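You operate a simulated robot arm through the tools that you are given. There is no shell and no other tool. Be economical: measure what you need, move in short steps, check, and stop when the job is done.

You are at the controls of a simulated robot arm. One attempt, no reset.

## Task
Let the chain off the binder.
Fine: keeper clear, lever up, binder ring off the post and down beside it, lever over again, keeper back over it. Set down upright: binder ring.
Where things are to end (x, y in the base frame): binder ring within 0.03 m of [0.62, 0.34].
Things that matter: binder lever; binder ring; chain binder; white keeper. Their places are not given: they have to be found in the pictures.

The check looks at the end state, three seconds after you hand in, the way a careful person would. Anything else that was tipped, shoved, dropped, spilled or broken makes it a failure.

## Robot
A 7-joint arm with a two-finger parallel gripper, fixed in place. Base frame: the origin is at the foot of the arm, x ahead of it, y to its left, z up. Lengths are in m, angles in rad, forces in N, time in s.
Its first joint turns from -2.897 to 2.897 rad. Payload 4.4 kg.
Tool frame: the origin (TCP) lies between the finger pads and is the grasp point; the fingertips stand 0.023 m ahead of it; z points along the fingers, y is the line along which they close. Largest opening 0.094 m; finger width 0.038, thickness 0.01; the body of the gripper, 0.054 by 0.096 m, starts 0.039 m behind the TCP.
Orientation is told as [roll, pitch, yaw] about the base's x, y, z axes, in that order, counted from this pose: with the fingers straight down and closing along the base's y, the tool's x points along the base's -x, its y along +y and its z along -z.

## Interface
- The arm moves only by the tool arm_command. Its argument "moves" is a list of rows, each an object (a shift or turn left out is 0, a gripper value left out holds the last) with "slide": the shift along the base's x, y, z in mm, a list of three; "turn": the turn, a rotation vector about the base's x, y, z in rad, a list of three; "hand": the gripper command, from -1 (fully open) to 1 (shut), values between in proportion. In form: [{"slide": [tx, ty, tz], "turn": [ax, ay, az], "hand": hand}, ...]. A call has 1 to 20 rows; each row shifts and turns the commanded pose from where the row before left it. Rows are played at 5 a second. More than 0.05 m and 0.15 rad between two rows, or a gripper value outside its range, and nothing of the call is played. A pose out of reach is approached as far as the arm can. The call stops where the force on the tool passes 90 N (or 10 N more than at its start, if that is more) or the arm is blocked; 0.2 s more then pass. Each finger travels about 0.072 m/s and halts on what it meets, pressing with about 38 N; the grip force reading is that of the motor and also rises with nothing between the fingers. The clock runs only during rows and for 0.2 s after the last one: add rows that do not move to give the fingers time. The reply holds the time, the measured pose of the TCP, the force on the tool along the base axes, the opening and the grip force, in the units named above and with some noise, with the torque about the TCP (base axes, N m) and any sound that the robot's microphone picked up.
- Cameras (640 x 400 px; columns grow to the right, rows downward): "scene" is fixed at [0.2196, 0.6503, 1.5621]; the picture's right is [-0.59, -0.81, 0.00], its down [-0.43, 0.32, -0.85] and it looks along [0.68, -0.50, -0.53] (base axes); focal length 305 px, centre (320, 200). "wrist" rides on the gripper at [0.086, 0.016, -0.075] in the tool frame; the picture's right is [-0.18, 0.98, 0.00], its down [-0.58, -0.11, -0.81] and it looks along [-0.79, -0.15, 0.59] (tool axes); focal length 243 px, centre (320, 200).
- grab_frame(camera): a new picture of that camera. The clock stands still meanwhile.
- point_at(camera, pixels): for up to 12 pixels [column, row] of the newest picture of that camera ("zoom" is the newest enlarged one), the place [x, y, z] in the base frame of the surface seen there, good to about 0.002 m. The clock stands still meanwhile.
- inspect(camera, box): a new picture of the part [left, top, right, bottom] of that camera's present view, enlarged. The clock stands still meanwhile.
- close_job(): hands the job in; it is judged then, once.

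Keep the steps short. Do not move on a guess: measure, check each grasp and each placing, and mend mistakes. In all there are 80 turns and 54 pictures (those below and enlarged ones count). Leave the gripper open and the arm clear of the work at the hand-in unless told otherwise, and finish with a single line.

The tools are called after "Request:" as a command line: name --argument value ..., lists and objects as JSON in quotes. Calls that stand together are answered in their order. arm_command: Moves the arm, as the interface text tells. Its arguments: {"type":"object","properties":{"moves":{"type":"array"}},"required":["moves"]} The other tools are called the same way: grab_frame (camera) takes a picture; point_at (camera, pixels) gives the place of the surface under pixels of a picture; inspect (camera, box) takes an enlarged picture of a part of a camera's view; close_job () hands the job in.

At the start:

```text
t: 0.0
tcp_pos: [0.8483, 0.2021, 1.3264]
ee_rot: [-0.001, 0.0, 0.0]
ft_force: [-0.5, -0.2, -0.7]
moment: [0.03, 0.03, -0.02]
width: 0.0939
finger_force: 0.2
```

scene: 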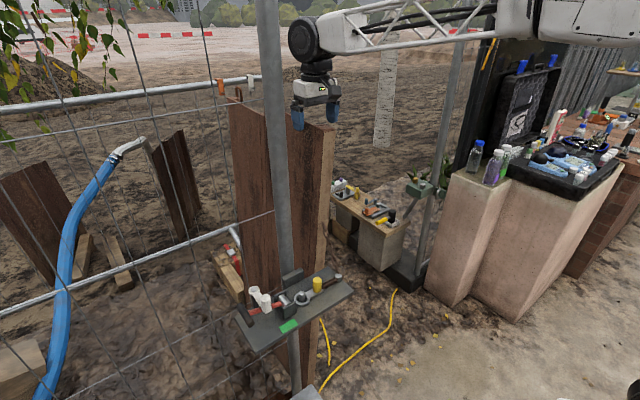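
wrist: 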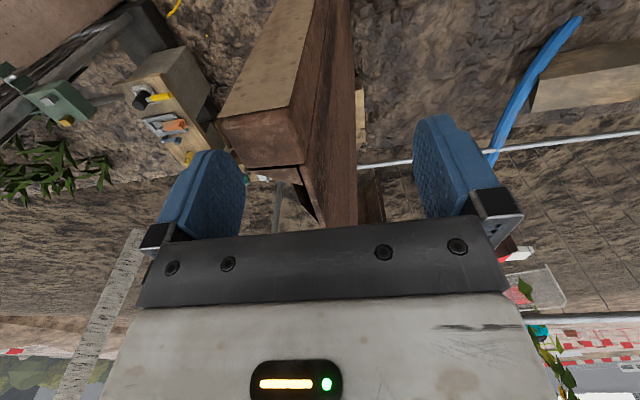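

The chain binder seems to be on the small shelf around (295, 305) in the scene picture. I'll enlarge that part.

Request:
inspect --camera "scene" --box '[225, 260, 365, 348]'

```text
4.55 times, centred on (295, 304) of scene
```

zoom: 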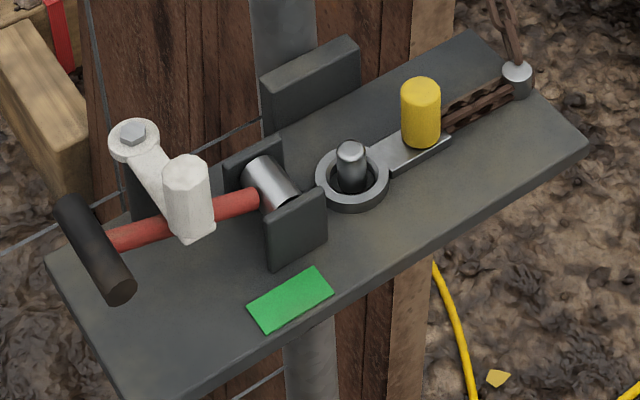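

The binder: a red lever with a black T-grip hinged at the silver drum, a white keeper pivoting on a hex bolt over it, and a ring on a post with a yellow knob on its tail. I'll measure these points.

Request:
point_at --camera "zoom" --pixels '[[133, 128], [188, 165], [185, 235], [120, 290], [75, 205], [130, 240], [240, 203], [268, 175], [352, 148], [375, 205], [420, 85], [290, 300]]'

Request:
point_at --camera "zoom" --pixels '[[60, 260], [470, 35], [585, 145], [140, 395], [516, 75], [400, 165], [440, 150], [322, 180], [350, 205], [300, 195], [310, 60], [150, 185]]'

```text
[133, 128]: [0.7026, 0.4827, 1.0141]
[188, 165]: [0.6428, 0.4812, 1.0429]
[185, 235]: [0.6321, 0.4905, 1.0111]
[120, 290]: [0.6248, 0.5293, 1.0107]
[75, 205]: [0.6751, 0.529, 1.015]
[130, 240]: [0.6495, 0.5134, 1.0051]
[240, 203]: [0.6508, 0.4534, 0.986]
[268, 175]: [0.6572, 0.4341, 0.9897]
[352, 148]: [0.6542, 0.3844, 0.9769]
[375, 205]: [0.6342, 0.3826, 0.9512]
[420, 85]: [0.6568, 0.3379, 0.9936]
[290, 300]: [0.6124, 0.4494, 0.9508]
```

```text
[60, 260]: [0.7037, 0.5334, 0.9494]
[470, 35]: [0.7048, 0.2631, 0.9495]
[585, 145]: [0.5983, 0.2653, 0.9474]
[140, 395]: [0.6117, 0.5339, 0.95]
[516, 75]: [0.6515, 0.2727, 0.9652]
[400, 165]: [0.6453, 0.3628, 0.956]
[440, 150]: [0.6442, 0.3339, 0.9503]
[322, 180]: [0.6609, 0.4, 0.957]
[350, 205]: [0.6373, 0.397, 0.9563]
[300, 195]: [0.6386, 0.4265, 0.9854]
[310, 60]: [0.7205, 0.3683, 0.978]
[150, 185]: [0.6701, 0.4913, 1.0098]
```

Before moving I need the obstacles: pile top, fence pole and fence wires.

Request:
point_at --camera "scene" --pixels '[[240, 104], [300, 125], [328, 130], [275, 120], [283, 230], [268, 40], [290, 285], [262, 215], [240, 230], [335, 275], [237, 240], [222, 85]]'

Request:
inspect --camera "scene" --box '[200, 80, 400, 205]'

```text
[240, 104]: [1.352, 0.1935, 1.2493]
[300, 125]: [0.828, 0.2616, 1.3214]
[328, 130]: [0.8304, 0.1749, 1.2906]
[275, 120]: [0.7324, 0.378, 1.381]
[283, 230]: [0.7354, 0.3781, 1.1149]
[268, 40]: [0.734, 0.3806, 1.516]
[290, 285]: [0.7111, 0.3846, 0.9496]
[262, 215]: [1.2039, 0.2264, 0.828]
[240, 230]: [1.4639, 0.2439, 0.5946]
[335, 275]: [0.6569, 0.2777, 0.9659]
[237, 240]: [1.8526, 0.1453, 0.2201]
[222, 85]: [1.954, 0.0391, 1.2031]
```

```text
3.20 times, centred on (300, 142) of scene
```

zoom: 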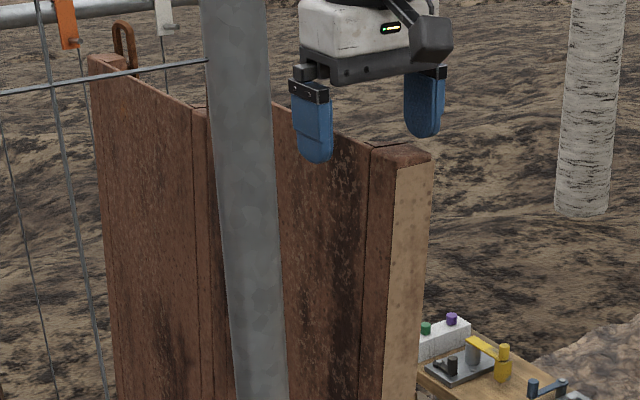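

The fence pole stands at about x 0.735, y 0.378, right behind the shelf. I'll back off to x≈0.55 first, then go left to y≈0.43 for a close look.

Request:
arm_command --moves '[{"slide": [-45, 0, 0]}, {"slide": [-45, 0, 0]}, {"slide": [-45, 0, 0]}, {"slide": [-45, 0, 0]}, {"slide": [-45, 0, 0]}, {"slide": [-45, 0, 0]}, {"slide": [-30, 30, 0]}, {"slide": [0, 45, 0]}, {"slide": [0, 45, 0]}, {"slide": [0, 45, 0]}, {"slide": [0, 45, 0]}, {"slide": [0, 0, -40]}, {"slide": [0, 0, -40]}, {}]'

Request:
grab_frame --camera "wrist"

Request:
grab_frame --camera "scene"

```text
t: 3.0
tcp_pos: [0.5466, 0.4118, 1.2471]
ee_rot: [0.002, -0.002, 0.0]
ft_force: [0.5, 0.0, 0.2]
moment: [-0.01, 0.01, 0.02]
width: 0.0942
finger_force: 0.0
```

```text
49 pictures are left
```

wrist: 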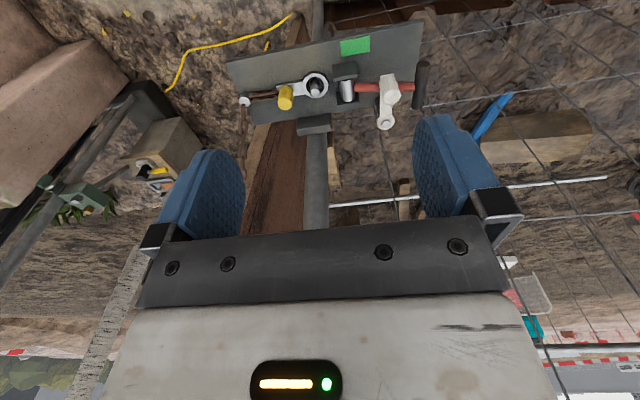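

```text
48 pictures are left
```

scene: 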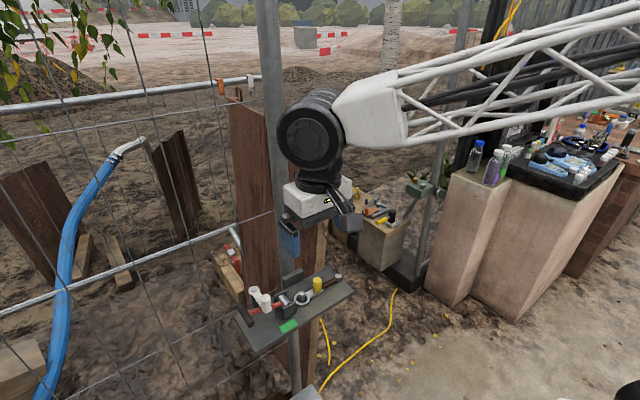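

Wrist view now shows the binder (upside down) at (230-430, 30-140). I'll enlarge it.

Request:
inspect --camera "wrist" --box '[225, 20, 435, 151]'

```text
3.05 times, centred on (330, 86) of wrist
```

zoom: 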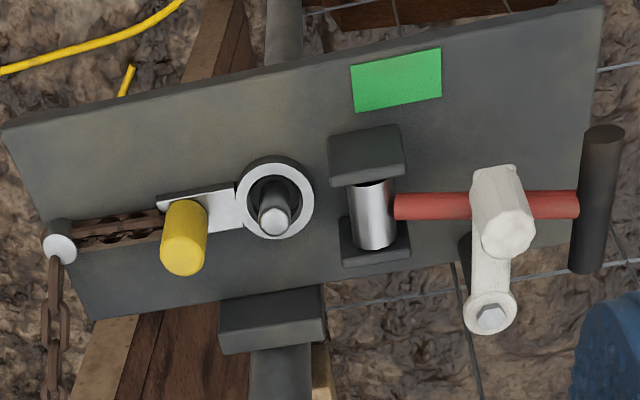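

Request:
point_at --camera "zoom" --pixels '[[183, 265], [185, 210], [248, 200], [304, 200], [276, 162], [276, 236], [276, 215], [490, 318], [506, 235], [490, 180], [600, 135], [585, 268]]'

Request:
point_at --camera "zoom" --pixels '[[470, 270], [535, 235], [478, 228], [496, 170], [375, 215], [430, 205], [550, 205], [365, 160], [375, 245], [220, 205], [60, 245], [270, 320]]'

```text
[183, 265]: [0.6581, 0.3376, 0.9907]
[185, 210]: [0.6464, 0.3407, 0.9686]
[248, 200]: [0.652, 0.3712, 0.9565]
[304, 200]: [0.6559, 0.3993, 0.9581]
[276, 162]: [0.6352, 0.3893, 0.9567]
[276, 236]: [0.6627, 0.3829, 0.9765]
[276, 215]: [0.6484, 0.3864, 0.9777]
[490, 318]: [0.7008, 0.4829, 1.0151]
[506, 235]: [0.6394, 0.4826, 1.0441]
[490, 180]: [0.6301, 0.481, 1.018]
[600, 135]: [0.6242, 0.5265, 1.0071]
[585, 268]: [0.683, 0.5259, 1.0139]
```

```text
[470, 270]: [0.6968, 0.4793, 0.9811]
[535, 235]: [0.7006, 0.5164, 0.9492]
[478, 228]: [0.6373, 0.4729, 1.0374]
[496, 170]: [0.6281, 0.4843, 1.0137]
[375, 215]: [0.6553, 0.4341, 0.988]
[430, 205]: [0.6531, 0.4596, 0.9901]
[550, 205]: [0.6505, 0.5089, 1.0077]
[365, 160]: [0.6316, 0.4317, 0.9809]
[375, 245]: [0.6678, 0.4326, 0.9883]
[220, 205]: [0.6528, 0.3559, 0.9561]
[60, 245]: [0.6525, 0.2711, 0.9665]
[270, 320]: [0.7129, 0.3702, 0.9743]
```

The keeper can only swing toward −y (the T-grip at z 1.014 blocks +y). I also need the size of the wrist housing, to judge its clearance to the pole.

Request:
point_at --camera "scene" --pixels '[[283, 130], [312, 95], [312, 130], [340, 130], [312, 165], [305, 185], [290, 195], [320, 200], [286, 238], [283, 215], [400, 110], [303, 175]]'

Request:
point_at --camera "wrist" --pixels '[[304, 190], [316, 190], [327, 190], [316, 150], [316, 220], [320, 30], [425, 95], [440, 100], [560, 80], [470, 95], [420, 190], [500, 70]]'

```text
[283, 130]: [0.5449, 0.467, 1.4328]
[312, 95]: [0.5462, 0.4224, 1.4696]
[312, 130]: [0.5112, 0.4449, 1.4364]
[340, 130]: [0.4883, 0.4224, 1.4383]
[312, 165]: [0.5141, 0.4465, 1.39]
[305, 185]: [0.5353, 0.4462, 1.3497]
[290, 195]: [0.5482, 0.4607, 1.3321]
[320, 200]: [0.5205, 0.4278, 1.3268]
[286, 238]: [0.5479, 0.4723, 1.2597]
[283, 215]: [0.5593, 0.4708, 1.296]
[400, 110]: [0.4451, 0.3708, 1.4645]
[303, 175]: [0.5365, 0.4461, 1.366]
```

```text
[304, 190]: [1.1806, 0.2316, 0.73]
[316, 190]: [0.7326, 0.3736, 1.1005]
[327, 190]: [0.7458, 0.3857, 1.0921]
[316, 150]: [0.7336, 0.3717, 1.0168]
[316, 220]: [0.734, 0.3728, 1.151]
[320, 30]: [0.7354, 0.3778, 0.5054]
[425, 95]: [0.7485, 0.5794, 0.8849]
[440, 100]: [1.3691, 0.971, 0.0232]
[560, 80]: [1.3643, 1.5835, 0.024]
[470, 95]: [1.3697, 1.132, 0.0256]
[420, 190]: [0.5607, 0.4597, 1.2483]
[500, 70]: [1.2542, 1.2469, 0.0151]
```

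The pole front is at x 0.7325, leaving about 6 cm in front of it, which is enough. Plan: with fingers shut, push the white knob (0.64, 0.482, top 1.044) from its +y side toward −y, then toward +x. First I'll get above the start point.

Request:
arm_command --moves '[{"slide": [18, 40, -40], "hand": 1}, {"slide": [40, 40, -40]}, {"slide": [30, 25, -40]}, {"slide": [0, 0, -40]}, {}, {}]'

Request:
grab_frame --camera "wrist"

```text
refused: row 1 steps farther than a row can; nothing moved
```

```text
46 pictures are left
```

wrist: 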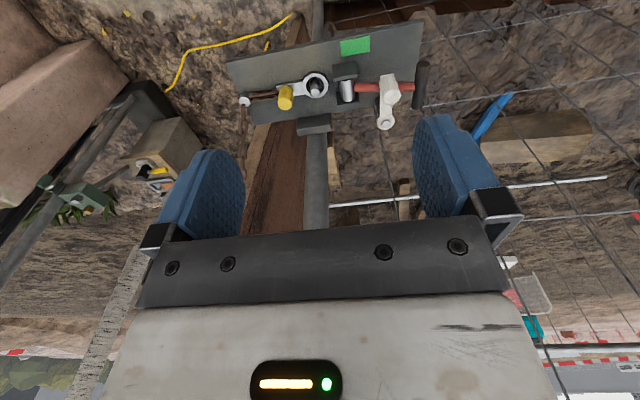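

The steps were too long (over 50 mm), so I'll repeat the move in smaller ones.

Request:
arm_command --moves '[{"slide": [18, 30, -30], "hand": 1}, {"slide": [20, 30, -30]}, {"slide": [20, 30, -30]}, {"slide": [15, 13, -30]}, {"slide": [15, 0, -30]}, {}, {}]'

Request:
grab_frame --camera "wrist"

```text
t: 4.6
tcp_pos: [0.638, 0.5157, 1.0951]
ee_rot: [0.0, -0.001, 0.0]
ft_force: [-1.4, -0.1, -0.2]
moment: [-0.01, 0.01, -0.02]
width: 0.0002
finger_force: 38.6
```

```text
45 pictures are left
```

wrist: 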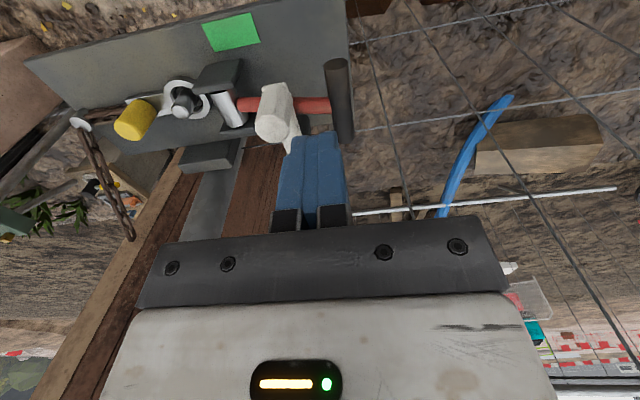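

Fingers are shut, just left of the knob. Now down to TCP z 1.045, then push −y by about 30 mm in small steps.

Request:
arm_command --moves '[{"slide": [-3, 1, -25]}, {"slide": [0, 0, -25]}, {}, {"slide": [0, -10, 0]}, {"slide": [0, -8, 0]}, {"slide": [0, -8, 0]}, {"slide": [0, -8, 0]}, {}]'

Request:
grab_frame --camera "wrist"

```text
t: 6.4
tcp_pos: [0.6319, 0.4813, 1.0468]
ee_rot: [0.0, 0.002, 0.0]
ft_force: [5.7, 1.4, 12.1]
moment: [-0.14, -0.18, 0.12]
width: 0.0
finger_force: 37.7
```

```text
44 pictures are left
```

wrist: 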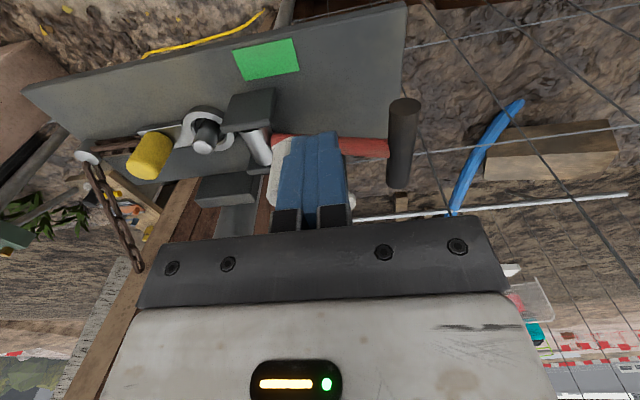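

The force shows 12 N upward, so I'll look closely from the scene camera.

Request:
inspect --camera "scene" --box '[225, 260, 345, 335]'

```text
5.33 times, centred on (285, 298) of scene
```

zoom: 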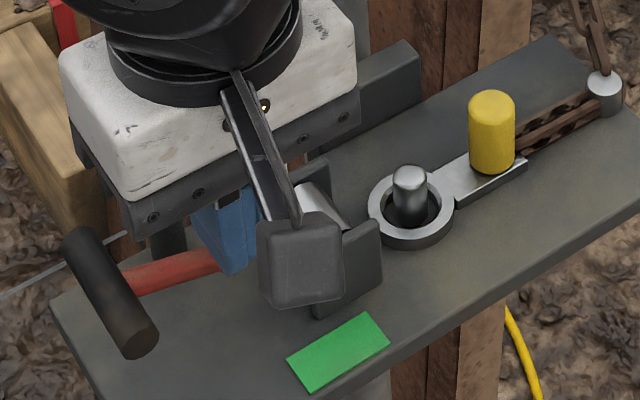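

The knob appears at the left of the fingers in the wrist view, moved. I'll raise by 5 mm and read the force.

Request:
arm_command --moves '[{"slide": [0, 0, 5]}, {}]'

Request:
inspect --camera "wrist" --box '[220, 90, 420, 240]'

```text
t: 7.0
tcp_pos: [0.6317, 0.4828, 1.0506]
ee_rot: [0.0, 0.0, 0.0]
ft_force: [-0.7, -0.1, 0.0]
moment: [0.0, -0.03, 0.02]
width: 0.0003
finger_force: 37.8
```

```text
2.67 times, centred on (320, 165) of wrist
```

zoom: 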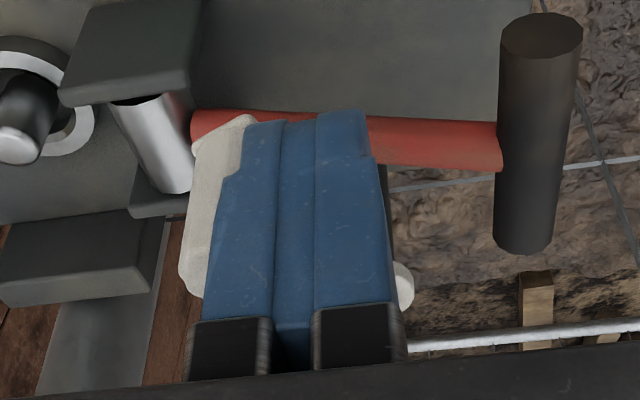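

The force is gone and the knob sits against the right-hand side. It has rotated partway. I'll continue the push −y with a bit of +x.

Request:
arm_command --moves '[{"slide": [0, -6, 0]}, {"slide": [1, -6, 0]}, {"slide": [2, -6, 0]}, {"slide": [3, -5, 0]}, {}]'

Request:
inspect --camera "wrist" --box '[220, 90, 420, 240]'

```text
t: 8.2
tcp_pos: [0.637, 0.4595, 1.0499]
ee_rot: [-0.001, 0.002, 0.001]
ft_force: [-0.2, 1.0, 0.7]
moment: [0.01, 0.04, 0.02]
width: 0.0
finger_force: 38.2
```

```text
2.67 times, centred on (320, 165) of wrist
```

zoom: 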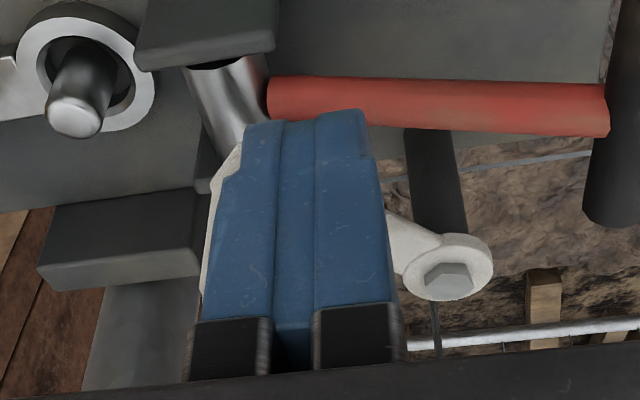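

The keeper has swung about 45°. I'll back off −x, shift to y≈0.432, then push +x.

Request:
arm_command --moves '[{"slide": [-25, 4, 0]}, {"slide": [0, -33, 0]}, {}, {"slide": [15, 0, 0]}, {"slide": [8, 0, 0]}, {"slide": [8, 0, 0]}, {"slide": [8, 0, 0]}, {"slide": [8, 0, 0]}, {}]'

Request:
inspect --camera "wrist" --box '[220, 90, 420, 240]'

```text
t: 10.0
tcp_pos: [0.6525, 0.4284, 1.051]
ee_rot: [-0.004, 0.01, 0.003]
ft_force: [-51.8, -2.0, 18.4]
moment: [-0.16, 0.0, -0.05]
width: 0.0002
finger_force: 37.6
stopped in row 8: the force on the tool passed its limit at 112 N (the readings are from after the stop); the commanded pose is now the measured one
```

```text
2.67 times, centred on (320, 165) of wrist
```

zoom: 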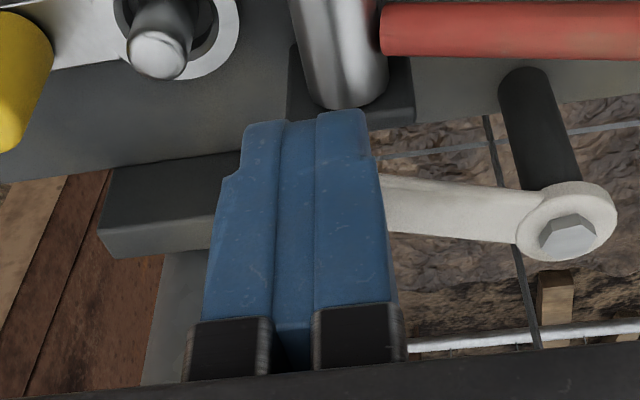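

The keeper reached its stop, now almost along −y. I'll back off, go up, and look.

Request:
arm_command --moves '[{"slide": [-25, 0, 0]}, {"slide": [-25, 0, 20]}, {"slide": [-20, 0, 45]}, {"slide": [-20, 20, 40], "hand": -1}, {"slide": [0, 30, 0]}, {}]'

Request:
inspect --camera "scene" --box '[225, 260, 345, 335]'

Request:
inspect --camera "wrist" --box '[170, 0, 430, 162]'

```text
t: 11.4
tcp_pos: [0.5638, 0.4821, 1.155]
ee_rot: [-0.003, 0.007, 0.0]
ft_force: [0.0, 0.4, 0.6]
moment: [0.02, 0.0, 0.02]
width: 0.094
finger_force: 0.2
```

```text
5.33 times, centred on (285, 298) of scene
```

zoom: 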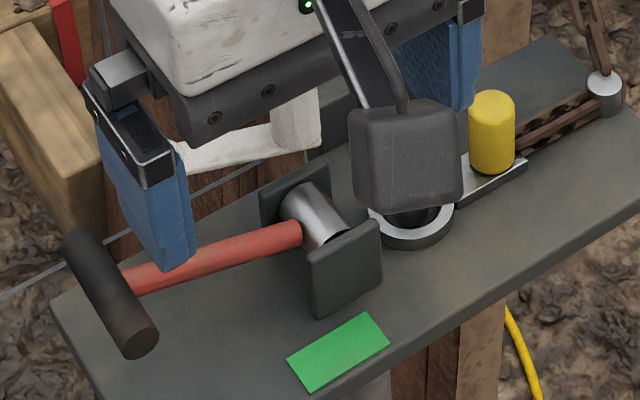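

```text
2.46 times, centred on (300, 81) of wrist
```

zoom: 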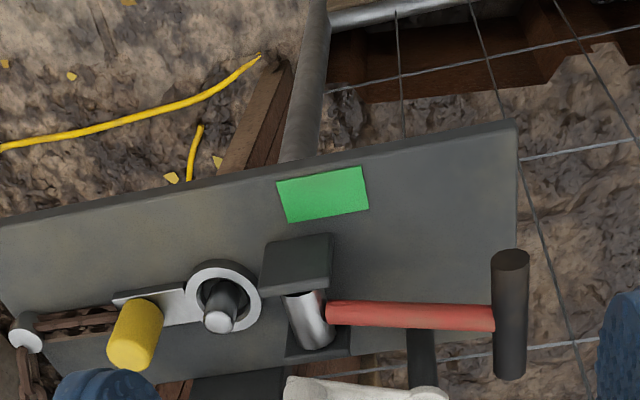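

The keeper is clear of the lever. I'll measure the keeper's new place and the lever.

Request:
point_at --camera "zoom" --pixels '[[305, 390], [510, 260], [510, 365], [340, 312], [400, 317], [475, 320], [310, 310], [300, 260], [220, 320], [135, 345], [495, 300], [526, 300]]'

Request:
grab_frame --camera "wrist"

```text
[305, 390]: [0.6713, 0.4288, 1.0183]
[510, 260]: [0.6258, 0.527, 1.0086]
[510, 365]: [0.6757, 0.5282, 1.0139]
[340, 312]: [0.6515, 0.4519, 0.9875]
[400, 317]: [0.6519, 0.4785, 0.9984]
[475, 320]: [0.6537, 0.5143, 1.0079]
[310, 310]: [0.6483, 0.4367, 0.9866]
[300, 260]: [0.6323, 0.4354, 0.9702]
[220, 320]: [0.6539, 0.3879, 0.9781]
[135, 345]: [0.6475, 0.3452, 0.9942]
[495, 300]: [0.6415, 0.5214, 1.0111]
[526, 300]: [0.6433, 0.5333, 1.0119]
```

```text
37 pictures are left
```

wrist: 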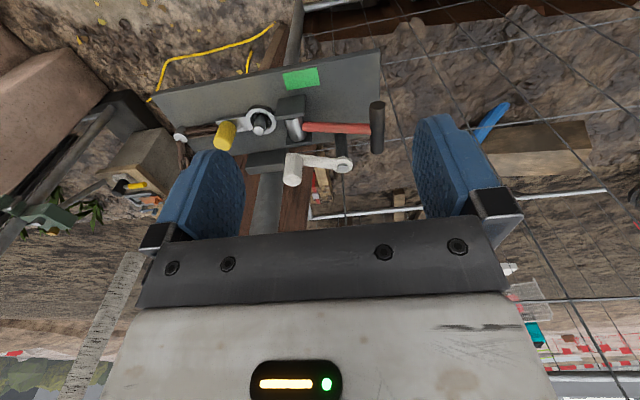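

The keeper knob is at x≥0.671 and the lever rod at 0.645–0.660, so the lever is free to swing. The T-grip is a bar along x (0.622–0.685) at y 0.5275, z≈1.004. I'll grip its near end with the fingers straddling it in y, first checking from above it.

Request:
arm_command --moves '[{"slide": [20, 23, -25], "hand": -0.2}, {"slide": [20, 22, -25]}, {"slide": [20, 0, -25]}, {"slide": [0, 0, -25]}, {}]'

Request:
grab_frame --camera "wrist"

```text
t: 12.6
tcp_pos: [0.6252, 0.5224, 1.0556]
ee_rot: [-0.003, 0.007, 0.0]
ft_force: [-1.0, 0.3, -0.3]
moment: [0.01, 0.01, -0.04]
width: 0.0562
finger_force: 0.1
```

```text
36 pictures are left
```

wrist: 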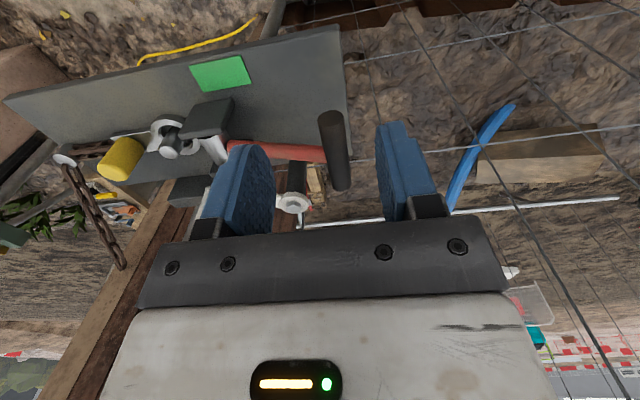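

The fingers straddle the bar. I'll shift −4 mm in x to miss the rod and +5 mm in y, then go down and close.

Request:
arm_command --moves '[{"slide": [-4, 5, -10]}, {"slide": [0, 0, -20]}, {"slide": [0, 0, -20]}, {}, {"hand": 1}, {}, {}]'

Request:
grab_frame --camera "wrist"

```text
t: 14.2
tcp_pos: [0.6206, 0.5301, 1.0068]
ee_rot: [-0.004, 0.007, 0.0]
ft_force: [1.9, 2.1, 0.5]
moment: [0.02, -0.01, 0.0]
width: 0.0154
finger_force: 45.0
```

```text
35 pictures are left
```

wrist: 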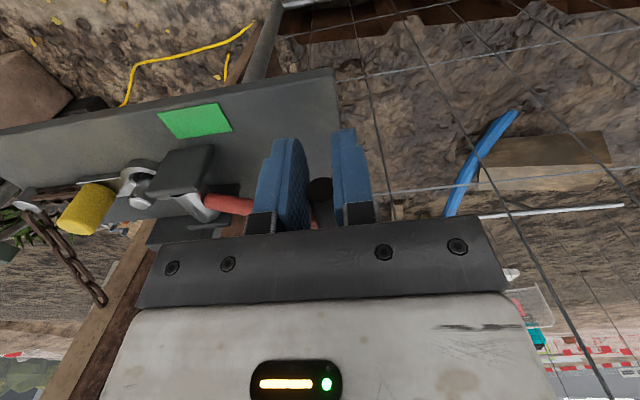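

Bar is gripped (15.4 mm). I'll lift along an arc about the hinge (y 0.433, z≈0.977, radius 0.101), the first 30° to start.

Request:
arm_command --moves '[{"slide": [0, -3, 8]}, {"slide": [0, -3.2, 8.3]}, {"slide": [0, -4.3, 7.8]}, {"slide": [0, -4.8, 7.3]}, {"slide": [0, -5.5, 6.9]}, {"slide": [0, -6, 6.4]}, {}]'

```text
t: 15.8
tcp_pos: [0.6211, 0.5023, 1.0514]
ee_rot: [-0.001, 0.004, 0.001]
ft_force: [25.4, 26.9, 23.4]
moment: [0.18, -0.39, 0.26]
width: 0.0155
finger_force: 44.7
```

There's a ~35 N outward radial force, so the arc is slightly too tight. I'll ease outward and continue with a bit larger radius.

Request:
arm_command --moves '[{"slide": [1.5, 1.5, 1.5]}, {"slide": [0, -6.6, 6.2]}, {"slide": [0, -7.2, 5.6]}, {}]'

```text
t: 16.8
tcp_pos: [0.6201, 0.4899, 1.0615]
ee_rot: [-0.006, 0.009, 0.001]
ft_force: [-23.9, 7.8, 8.9]
moment: [0.09, 0.14, 0.07]
width: 0.0153
finger_force: 44.8
```

Better. I'm continuing the arc.

Request:
arm_command --moves '[{"slide": [0, -9.3, 5.6]}, {"slide": [0, -9.8, 4.7]}, {"slide": [0, -10.2, 3.7]}, {}]'

```text
t: 17.8
tcp_pos: [0.6215, 0.4589, 1.0765]
ee_rot: [-0.002, 0.008, 0.001]
ft_force: [-4.6, 2.6, 5.8]
moment: [0.07, -0.14, 0.04]
width: 0.0156
finger_force: 44.8
```

Request:
arm_command --moves '[{"slide": [0, -10.5, 2.4]}, {"slide": [0, -10.7, 1.3]}, {"slide": [0, -7, 0]}, {}]'

Request:
grab_frame --camera "wrist"

Request:
inspect --camera "scene" --box '[225, 250, 345, 325]'

```text
t: 18.8
tcp_pos: [0.6225, 0.4308, 1.0793]
ee_rot: [-0.003, 0.006, 0.001]
ft_force: [-7.9, 1.7, 7.1]
moment: [0.09, -0.1, 0.03]
width: 0.0159
finger_force: 44.6
```

```text
34 pictures are left
```

wrist: 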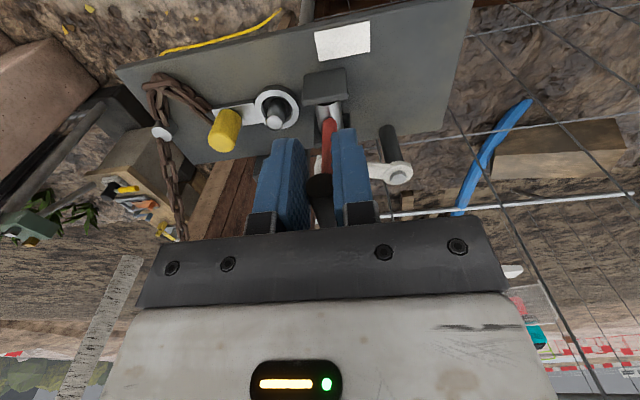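

```text
5.33 times, centred on (285, 288) of scene
```

zoom: 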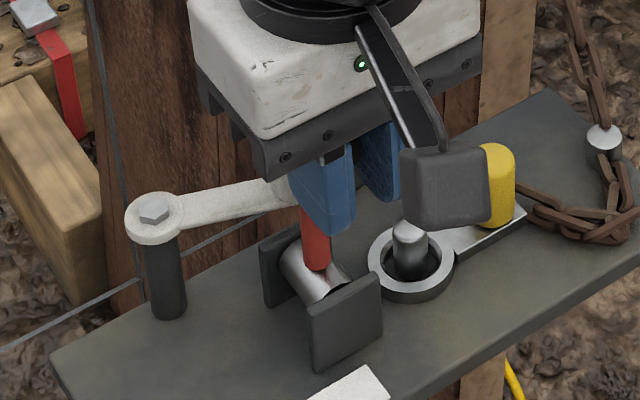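

The indicator turned white and the chain is slack, so the lever is up. I'll open the fingers and see whether it stays.

Request:
arm_command --moves '[{"hand": 0.3}, {}, {"hand": -0.2}, {}, {"slide": [0, 0, 30]}, {"slide": [-20, 0, 30]}, {"slide": [-20, -20, 25]}, {}]'

Request:
grab_frame --camera "wrist"

```text
t: 20.6
tcp_pos: [0.58, 0.4123, 1.1663]
ee_rot: [-0.003, 0.004, 0.001]
ft_force: [0.0, 0.0, -0.6]
moment: [0.01, -0.01, 0.02]
width: 0.0564
finger_force: 0.0
```

```text
32 pictures are left
```

wrist: 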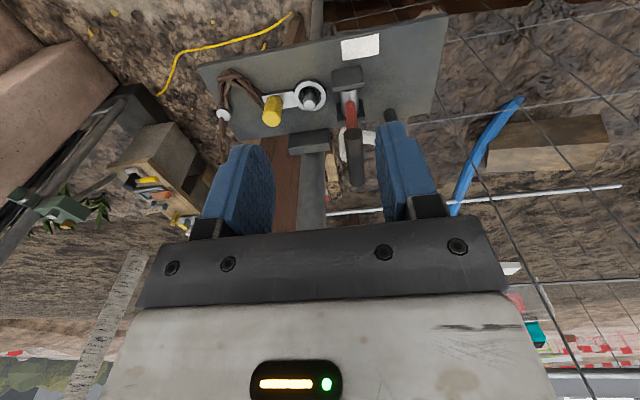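

The lever stays upright. I'll zoom on the ring, tail and slack chain.

Request:
inspect --camera "wrist" --box '[190, 10, 400, 141]'

Request:
point_at --camera "zoom" --pixels '[[248, 298], [365, 265], [340, 250], [300, 270], [372, 220], [402, 255], [130, 185], [105, 250], [170, 240], [200, 265], [230, 275], [105, 320]]'

```text
3.05 times, centred on (295, 76) of wrist
```

zoom: 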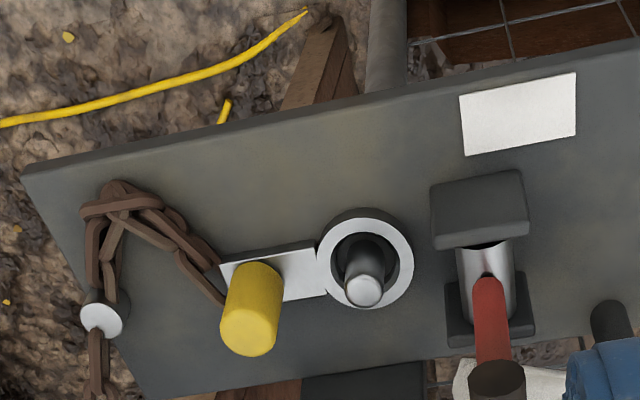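

```text
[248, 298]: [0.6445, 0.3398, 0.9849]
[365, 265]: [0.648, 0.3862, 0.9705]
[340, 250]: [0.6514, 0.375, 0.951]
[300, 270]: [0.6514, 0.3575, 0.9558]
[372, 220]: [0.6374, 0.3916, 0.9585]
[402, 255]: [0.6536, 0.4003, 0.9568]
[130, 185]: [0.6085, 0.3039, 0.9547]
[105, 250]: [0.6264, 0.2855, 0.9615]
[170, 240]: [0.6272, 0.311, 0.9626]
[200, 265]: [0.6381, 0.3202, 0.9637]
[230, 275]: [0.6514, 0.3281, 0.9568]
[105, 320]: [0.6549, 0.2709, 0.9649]
```

Ring centre is (0.651, 0.387), the yellow knob (0.651, 0.340), and slack chain lies toward (0.608, 0.303). Setting the ring with its tail turned 45° (ring at about (0.618, 0.348), knob at about (0.651, 0.315)) keeps it off the chain. I'll go above the knob first.

Request:
arm_command --moves '[{"slide": [0, -36, 0], "hand": 0.15}, {"slide": [20, -36, -20]}, {"slide": [25, 0, -40]}, {"slide": [26, 0, -40]}, {"slide": [0, 0, -36]}, {}, {}]'

Request:
grab_frame --camera "wrist"

Request:
inspect --camera "scene" --box '[250, 230, 370, 305]'

```text
t: 22.2
tcp_pos: [0.652, 0.3426, 1.0305]
ee_rot: [-0.004, 0.007, -0.001]
ft_force: [-0.4, -1.3, -0.4]
moment: [0.01, 0.04, -0.01]
width: 0.0398
finger_force: 0.1
```

```text
30 pictures are left
```

wrist: 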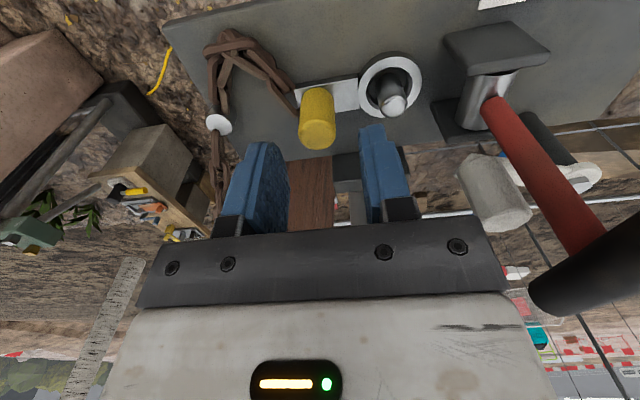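

```text
5.33 times, centred on (310, 268) of scene
```

zoom: 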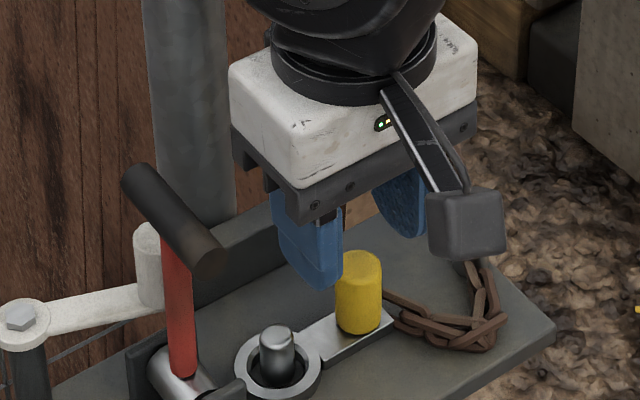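

Request:
point_at --camera "wrist" --pixels '[[319, 122], [319, 145], [301, 135], [334, 132], [318, 134], [392, 105], [372, 85], [420, 85], [342, 95], [394, 62]]'

```text
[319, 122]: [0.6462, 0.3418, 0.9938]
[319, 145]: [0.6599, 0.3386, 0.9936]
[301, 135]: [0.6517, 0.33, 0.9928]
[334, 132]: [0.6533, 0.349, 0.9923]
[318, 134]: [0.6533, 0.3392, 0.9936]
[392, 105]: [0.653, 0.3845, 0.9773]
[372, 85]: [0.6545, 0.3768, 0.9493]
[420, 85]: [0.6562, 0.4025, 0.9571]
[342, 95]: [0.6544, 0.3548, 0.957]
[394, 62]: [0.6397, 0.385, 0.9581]
```

Knob centre is (0.6525, 0.3395), top 0.9935. I'll shift −3 mm in y, go down to z≈0.984, and close.

Request:
arm_command --moves '[{"slide": [0, -3, -15]}, {"slide": [0, 0, -18]}, {"slide": [0, 0, -13]}, {}, {"hand": 1}, {}, {}]'

```text
t: 23.8
tcp_pos: [0.6526, 0.3375, 0.9836]
ee_rot: [-0.004, 0.006, 0.0]
ft_force: [0.3, -0.7, 0.1]
moment: [-0.04, -0.01, 0.0]
width: 0.0202
finger_force: 37.8
```

Knob gripped (20 mm). I'll lift straight up 42 mm and look.

Request:
arm_command --moves '[{"slide": [0, 0, 6]}, {"slide": [0, 0, 12]}, {"slide": [0, 0, 12]}, {"slide": [0, 0, 12]}, {}]'

Request:
inspect --camera "scene" --box '[250, 230, 370, 305]'

Request:
grab_frame --camera "wrist"

```text
t: 25.0
tcp_pos: [0.6535, 0.3382, 1.0259]
ee_rot: [-0.003, 0.007, 0.0]
ft_force: [-0.4, 0.6, -0.8]
moment: [-0.04, 0.02, 0.01]
width: 0.0203
finger_force: 38.1
```

```text
5.33 times, centred on (310, 268) of scene
```

zoom: 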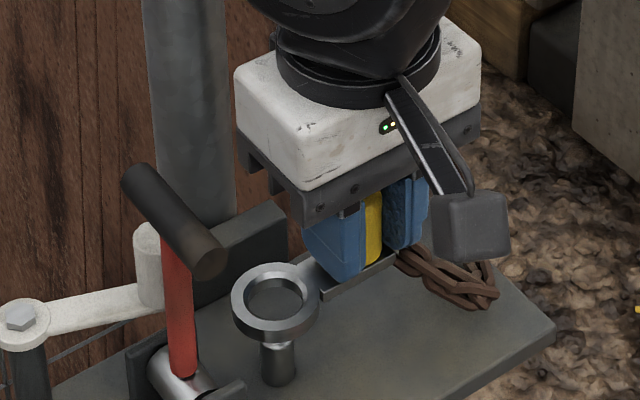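

```text
27 pictures are left
```

wrist: 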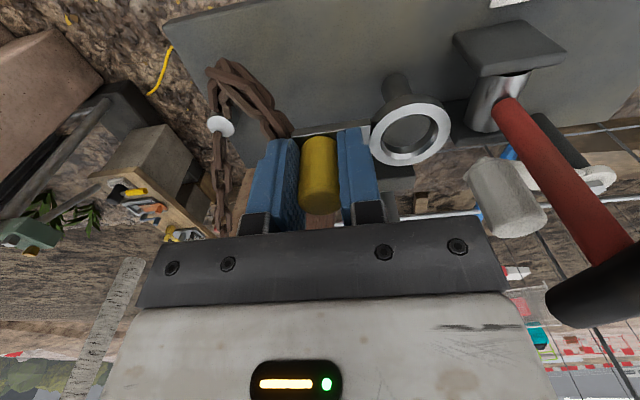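

The ring hangs level above the post (bottom at about 0.991, post top 0.978). A bit more lift, then slide −y 23 mm while turning +45°.

Request:
arm_command --moves '[{"slide": [0, 0, 8]}, {"slide": [0, -8, 0], "turn": [0, 0, 0.13]}, {"slide": [0, -8, 0], "turn": [0, 0, 0.13]}, {"slide": [0, -7, 0], "turn": [0, 0, 0.13]}, {"turn": [0, 0, 0.13]}, {"turn": [0, 0, 0.13]}, {"turn": [0, 0, 0.13]}, {}]'

Request:
inspect --camera "scene" --box '[250, 240, 370, 315]'

Request:
grab_frame --camera "wrist"

```text
t: 26.8
tcp_pos: [0.653, 0.3139, 1.0344]
ee_rot: [-0.004, 0.007, 0.782]
ft_force: [0.0, 0.5, -0.5]
moment: [0.01, -0.01, 0.01]
width: 0.0204
finger_force: 37.9
```

```text
5.33 times, centred on (310, 278) of scene
```

zoom: 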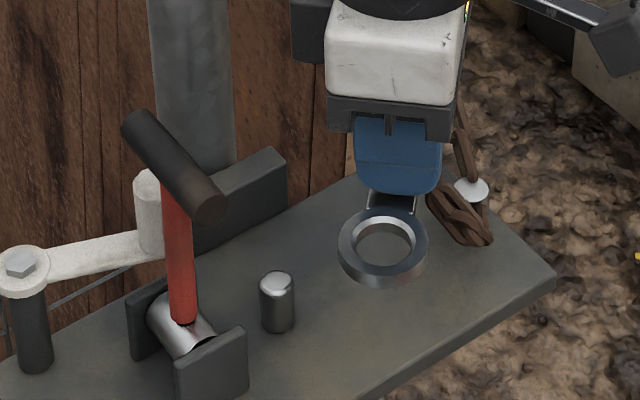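

```text
25 pictures are left
```

wrist: 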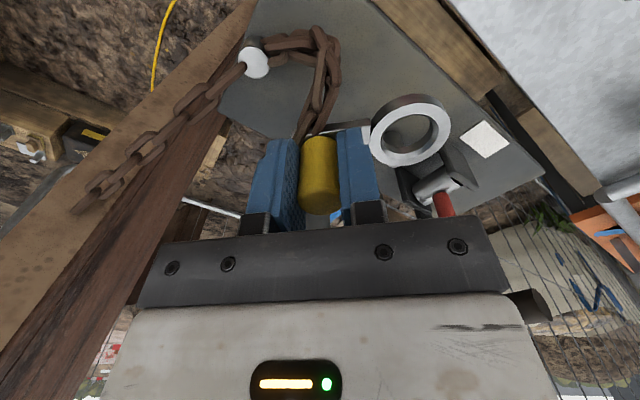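

The ring is clear of the chain. I'll measure its rim before lowering.

Request:
point_at --camera "wrist" --pixels '[[378, 140], [442, 118], [402, 107], [418, 152], [385, 155], [345, 128]]'

```text
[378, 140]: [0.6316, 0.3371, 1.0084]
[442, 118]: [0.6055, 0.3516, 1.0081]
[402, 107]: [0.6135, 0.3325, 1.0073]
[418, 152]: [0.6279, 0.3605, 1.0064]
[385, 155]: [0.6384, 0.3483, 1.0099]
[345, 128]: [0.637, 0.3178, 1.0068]
```

Ring centre is about (0.6195, 0.3455), which is fine. I'll lower 50 mm.

Request:
arm_command --moves '[{"slide": [0, 0, -16]}, {"slide": [0, 0, -16]}, {"slide": [0, 0, -12]}, {"slide": [0, 0, -4]}, {}, {"slide": [0, 0, -2]}, {}]'

Request:
inspect --camera "scene" --box '[250, 240, 370, 315]'

```text
t: 28.4
tcp_pos: [0.6551, 0.3157, 0.984]
ee_rot: [-0.004, 0.007, 0.78]
ft_force: [-0.1, 0.1, -1.5]
moment: [0.0, -0.03, -0.01]
width: 0.0205
finger_force: 38.3
```

```text
5.33 times, centred on (310, 278) of scene
```

zoom: 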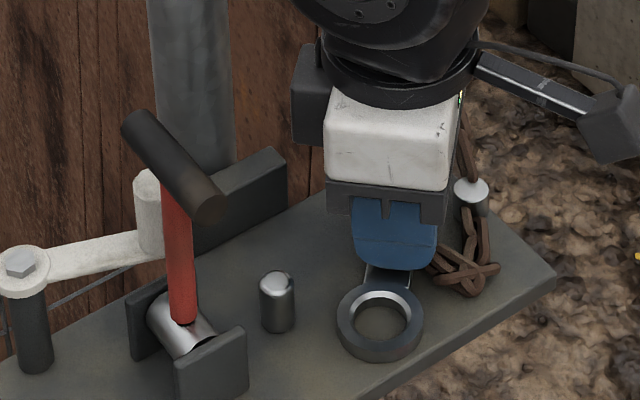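

Almost down with no contact force yet. I'll lower in 1 mm steps until contact.

Request:
arm_command --moves '[{"slide": [0, 0, -1]}, {}, {"slide": [0, 0, -1]}, {}]'

```text
t: 29.4
tcp_pos: [0.6538, 0.314, 0.9832]
ee_rot: [-0.002, 0.006, 0.78]
ft_force: [4.5, -5.5, 18.4]
moment: [0.0, 0.28, 0.02]
width: 0.0203
finger_force: 37.8
```

Contact (18 N). Opening a little, then straight up.

Request:
arm_command --moves '[{"slide": [0, 0, 1], "hand": 0.25}, {}, {"slide": [0, 0, 15]}, {"slide": [0, 0, 25]}, {"slide": [0, 0, 40]}, {"slide": [-10, -10, 45]}, {}]'

Request:
inspect --camera "scene" --box '[250, 240, 370, 315]'

```text
t: 31.0
tcp_pos: [0.6391, 0.3033, 1.105]
ee_rot: [-0.002, 0.008, 0.78]
ft_force: [0.0, -0.5, 1.7]
moment: [0.03, -0.02, 0.01]
width: 0.0351
finger_force: 0.0
```

```text
5.33 times, centred on (310, 278) of scene
```

zoom: 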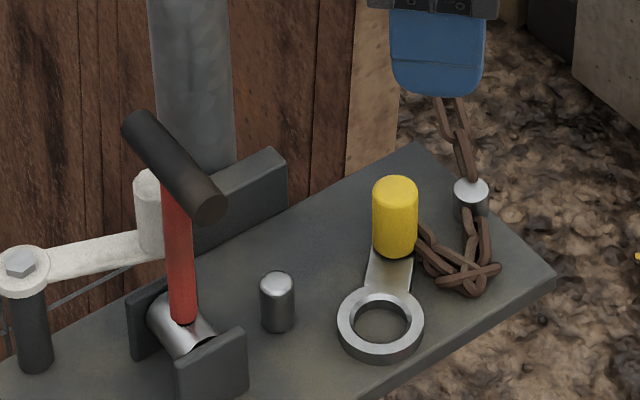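

Request:
point_at --camera "zoom" --pixels '[[344, 325], [418, 318], [381, 294], [380, 352], [395, 185], [390, 275], [172, 160], [130, 122], [212, 195], [180, 260], [150, 180]]'

```text
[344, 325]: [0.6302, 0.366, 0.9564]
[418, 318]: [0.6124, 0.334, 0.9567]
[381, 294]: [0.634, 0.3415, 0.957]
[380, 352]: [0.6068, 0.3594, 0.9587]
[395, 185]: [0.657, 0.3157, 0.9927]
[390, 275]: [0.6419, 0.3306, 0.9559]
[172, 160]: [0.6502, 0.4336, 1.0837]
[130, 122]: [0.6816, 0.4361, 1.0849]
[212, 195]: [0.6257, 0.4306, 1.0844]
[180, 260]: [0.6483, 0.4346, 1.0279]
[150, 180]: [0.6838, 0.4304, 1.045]
```

The ring lies flat at (0.6205, 0.350), tail top at 0.956. Now the lever: turn the hand back, go above the T-grip's near end.

Request:
arm_command --moves '[{"slide": [-15, 0, 40], "turn": [0, 0, -0.13], "hand": -0.2}, {"slide": [-15, 10, 20], "turn": [0, 0, -0.13]}, {"slide": [0, 25, 0], "turn": [0, 0, -0.13]}, {"slide": [0, 30, 0], "turn": [0, 0, -0.13]}, {"slide": [0, 30, 0], "turn": [0, 0, -0.13]}, {"slide": [8, 31, 0], "turn": [0, 0, -0.13]}, {"slide": [4, 1, -30]}, {}]'

Request:
grab_frame --camera "wrist"

```text
t: 32.8
tcp_pos: [0.6244, 0.43, 1.1363]
ee_rot: [-0.005, 0.007, 0.001]
ft_force: [0.3, 0.9, 0.2]
moment: [-0.02, 0.01, -0.03]
width: 0.0565
finger_force: 0.1
```

```text
22 pictures are left
```

wrist: 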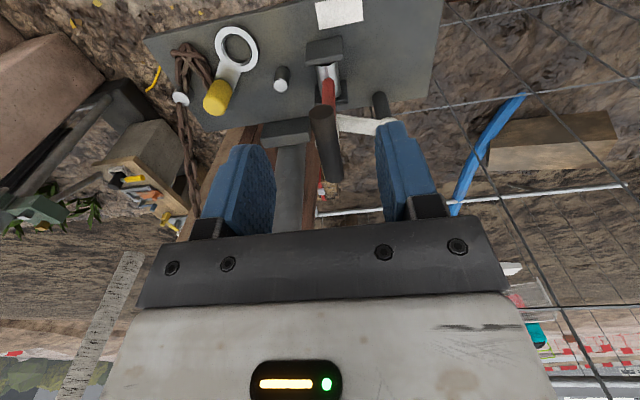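

The bar is between the fingers. Down 57 mm and close.

Request:
arm_command --moves '[{"slide": [-3, 3, -20]}, {"slide": [0, 0, -20]}, {"slide": [0, 0, -17]}, {}, {"hand": 1}, {}, {}]'

```text
t: 34.4
tcp_pos: [0.6209, 0.4332, 1.0817]
ee_rot: [-0.003, 0.006, 0.0]
ft_force: [0.1, -0.9, 0.0]
moment: [0.01, -0.06, -0.02]
width: 0.0155
finger_force: 45.1
```

Gripped again (15.5 mm). Reverse arc, first half.

Request:
arm_command --moves '[{"slide": [0, 8.9, -0.4]}, {"slide": [0, 8.8, -1.2]}, {"slide": [0, 8.7, -1.9]}, {"slide": [0, 8.5, -2.7]}, {"slide": [0, 8.2, -3.4]}, {"slide": [0, 7.9, -4.1]}, {}]'

```text
t: 36.0
tcp_pos: [0.622, 0.4846, 1.0666]
ee_rot: [-0.002, 0.006, 0.001]
ft_force: [6.9, -1.2, 2.0]
moment: [-0.16, -0.09, -0.03]
width: 0.0154
finger_force: 45.1
```

Low forces. Continuing the arc down.

Request:
arm_command --moves '[{"slide": [0, 7.5, -4.8]}, {"slide": [0, 7.1, -5.4]}, {"slide": [0, 6.5, -6]}, {"slide": [0, 6, -6.5]}, {"slide": [0, 5.4, -7.1]}, {"slide": [0, 4.8, -7.5]}, {}]'

```text
t: 37.6
tcp_pos: [0.6217, 0.5232, 1.0293]
ee_rot: [-0.004, 0.008, 0.002]
ft_force: [-38.2, 0.9, 1.9]
moment: [-0.13, 0.42, -0.05]
width: 0.0155
finger_force: 44.7
```

Request:
arm_command --moves '[{"slide": [-0.7, 4, -7.9]}, {"slide": [0, 3.3, -8.1]}, {"slide": [0, 1.7, -5]}, {}, {"slide": [0, 0.7, -2]}, {}]'

Request:
inspect --camera "scene" --box '[225, 250, 365, 338]'

```text
t: 38.6
tcp_pos: [0.6227, 0.5281, 1.0136]
ee_rot: [-0.002, 0.007, 0.0]
ft_force: [-22.5, -30.2, 22.7]
moment: [-0.6, 0.29, -0.42]
width: 0.0158
finger_force: 44.7
stopped in row 5: the force on the tool passed its limit at 92 N (the readings are from after the stop); the commanded pose is now the measured one
```

```text
4.55 times, centred on (295, 294) of scene
```

zoom: 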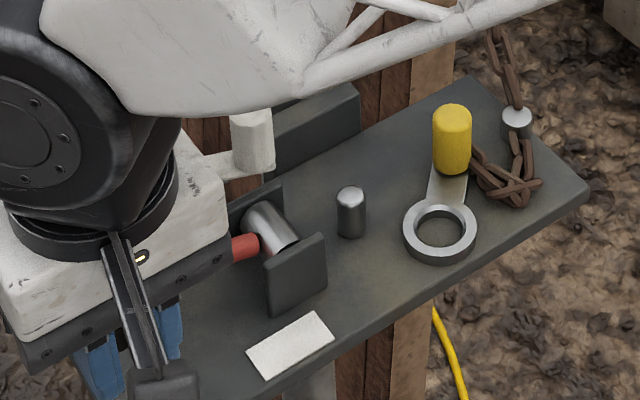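

The lever seems to be at its stop. I'll open, rise and measure it.

Request:
arm_command --moves '[{"hand": 0.3}, {}, {"hand": -0.2}, {"slide": [0, 0, 25]}, {"slide": [0, 0, 30]}, {"slide": [-30, 0, 35]}, {"slide": [-20, -30, 20]}, {}]'

Request:
inspect --camera "wrist" --box '[200, 0, 460, 162]'

```text
t: 40.4
tcp_pos: [0.5741, 0.4978, 1.1219]
ee_rot: [-0.001, 0.006, -0.001]
ft_force: [0.1, 0.2, -0.8]
moment: [0.05, 0.03, 0.04]
width: 0.0566
finger_force: 0.1
```

```text
2.46 times, centred on (330, 81) of wrist
```

zoom: 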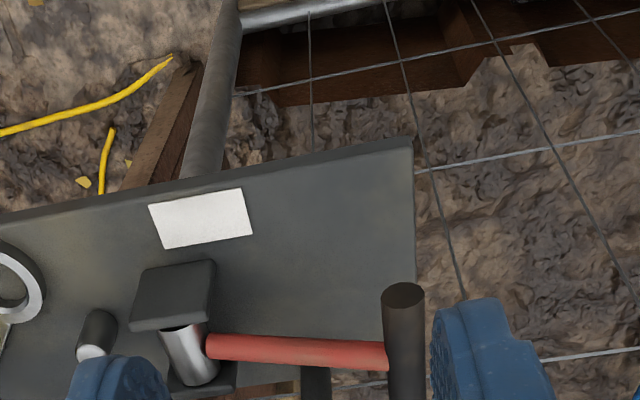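

Request:
point_at --camera "zoom" --pixels '[[402, 295], [405, 380], [225, 347], [290, 352], [370, 357], [402, 330]]'

```text
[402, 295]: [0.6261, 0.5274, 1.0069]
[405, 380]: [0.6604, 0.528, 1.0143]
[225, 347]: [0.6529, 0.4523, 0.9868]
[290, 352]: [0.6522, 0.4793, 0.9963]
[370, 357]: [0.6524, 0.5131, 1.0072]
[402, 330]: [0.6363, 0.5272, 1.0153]
```

The lever is back in its original place (z 0.996 at y 0.479; grip top 1.015). Next is the keeper: I'll move in front of its knob and measure it.

Request:
arm_command --moves '[{"slide": [0, -37, 20]}, {"slide": [10, -37, 0]}, {}]'

Request:
inspect --camera "wrist" --box '[240, 50, 480, 200]'

```text
t: 41.2
tcp_pos: [0.5866, 0.4242, 1.1451]
ee_rot: [-0.002, 0.005, 0.0]
ft_force: [0.2, 0.4, 0.4]
moment: [0.01, -0.01, -0.03]
width: 0.0562
finger_force: 0.1
```

```text
2.67 times, centred on (360, 125) of wrist
```

zoom: 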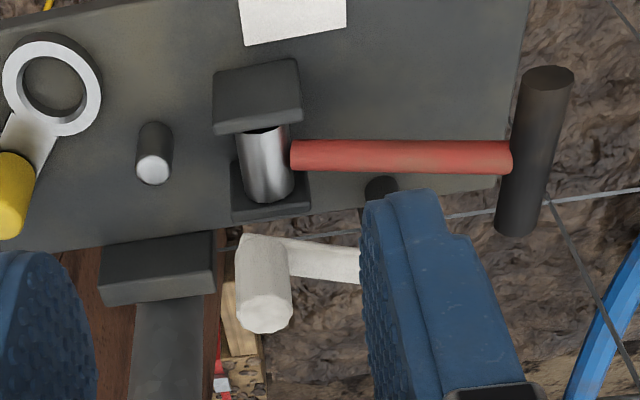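

Request:
point_at --camera "zoom" --pixels '[[266, 315], [266, 300], [266, 329], [242, 315], [290, 313], [262, 245], [320, 262], [350, 270], [350, 252], [190, 270], [160, 245], [160, 320]]'

```text
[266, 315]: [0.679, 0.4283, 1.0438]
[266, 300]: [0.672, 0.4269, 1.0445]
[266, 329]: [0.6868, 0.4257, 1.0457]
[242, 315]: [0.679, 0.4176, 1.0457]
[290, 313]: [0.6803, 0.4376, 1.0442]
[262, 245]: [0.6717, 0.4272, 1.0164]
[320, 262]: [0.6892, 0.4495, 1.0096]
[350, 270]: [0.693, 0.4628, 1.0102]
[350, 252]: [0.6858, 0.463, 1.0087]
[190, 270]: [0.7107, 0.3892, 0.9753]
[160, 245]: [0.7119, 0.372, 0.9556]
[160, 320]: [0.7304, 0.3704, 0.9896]
```

Knob centre is (0.6795, 0.4275), top 1.0445, 68° from its home. I'll grip it from above with tips at z≈1.028 (above its arm at 1.01).

Request:
arm_command --moves '[{"slide": [30, 3, 0]}, {"slide": [30, 0, -15]}, {"slide": [25, 0, -25]}, {"slide": [0, 0, -25]}, {"slide": [0, 0, -20]}, {}, {"slide": [0, 0, -10]}, {}, {"hand": 1}, {}, {}]'

Request:
grab_frame --camera "wrist"

```text
t: 43.6
tcp_pos: [0.6681, 0.4269, 1.0479]
ee_rot: [-0.003, 0.006, -0.001]
ft_force: [-9.3, -48.9, 5.2]
moment: [-0.4, -0.04, -1.03]
width: 0.0207
finger_force: 45.5
```

```text
18 pictures are left
```

wrist: 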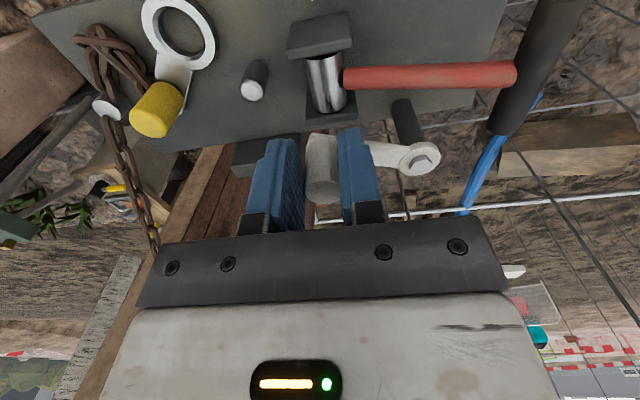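

Gripped (20.7 mm) but with 49 N sideways, so I'll ease −1.5 mm in y first, then start the arc.

Request:
arm_command --moves '[{"slide": [0, -1.5, 0]}, {}, {"slide": [-7.1, 4.4, 0], "turn": [0, 0, -0.1326]}, {"slide": [-6.4, 5.4, 0], "turn": [0, 0, -0.1326]}, {}]'

```text
t: 44.8
tcp_pos: [0.6536, 0.4359, 1.048]
ee_rot: [-0.001, 0.005, -0.267]
ft_force: [-18.8, -31.5, 19.1]
moment: [-0.47, -0.39, -0.64]
width: 0.0207
finger_force: 45.1
```

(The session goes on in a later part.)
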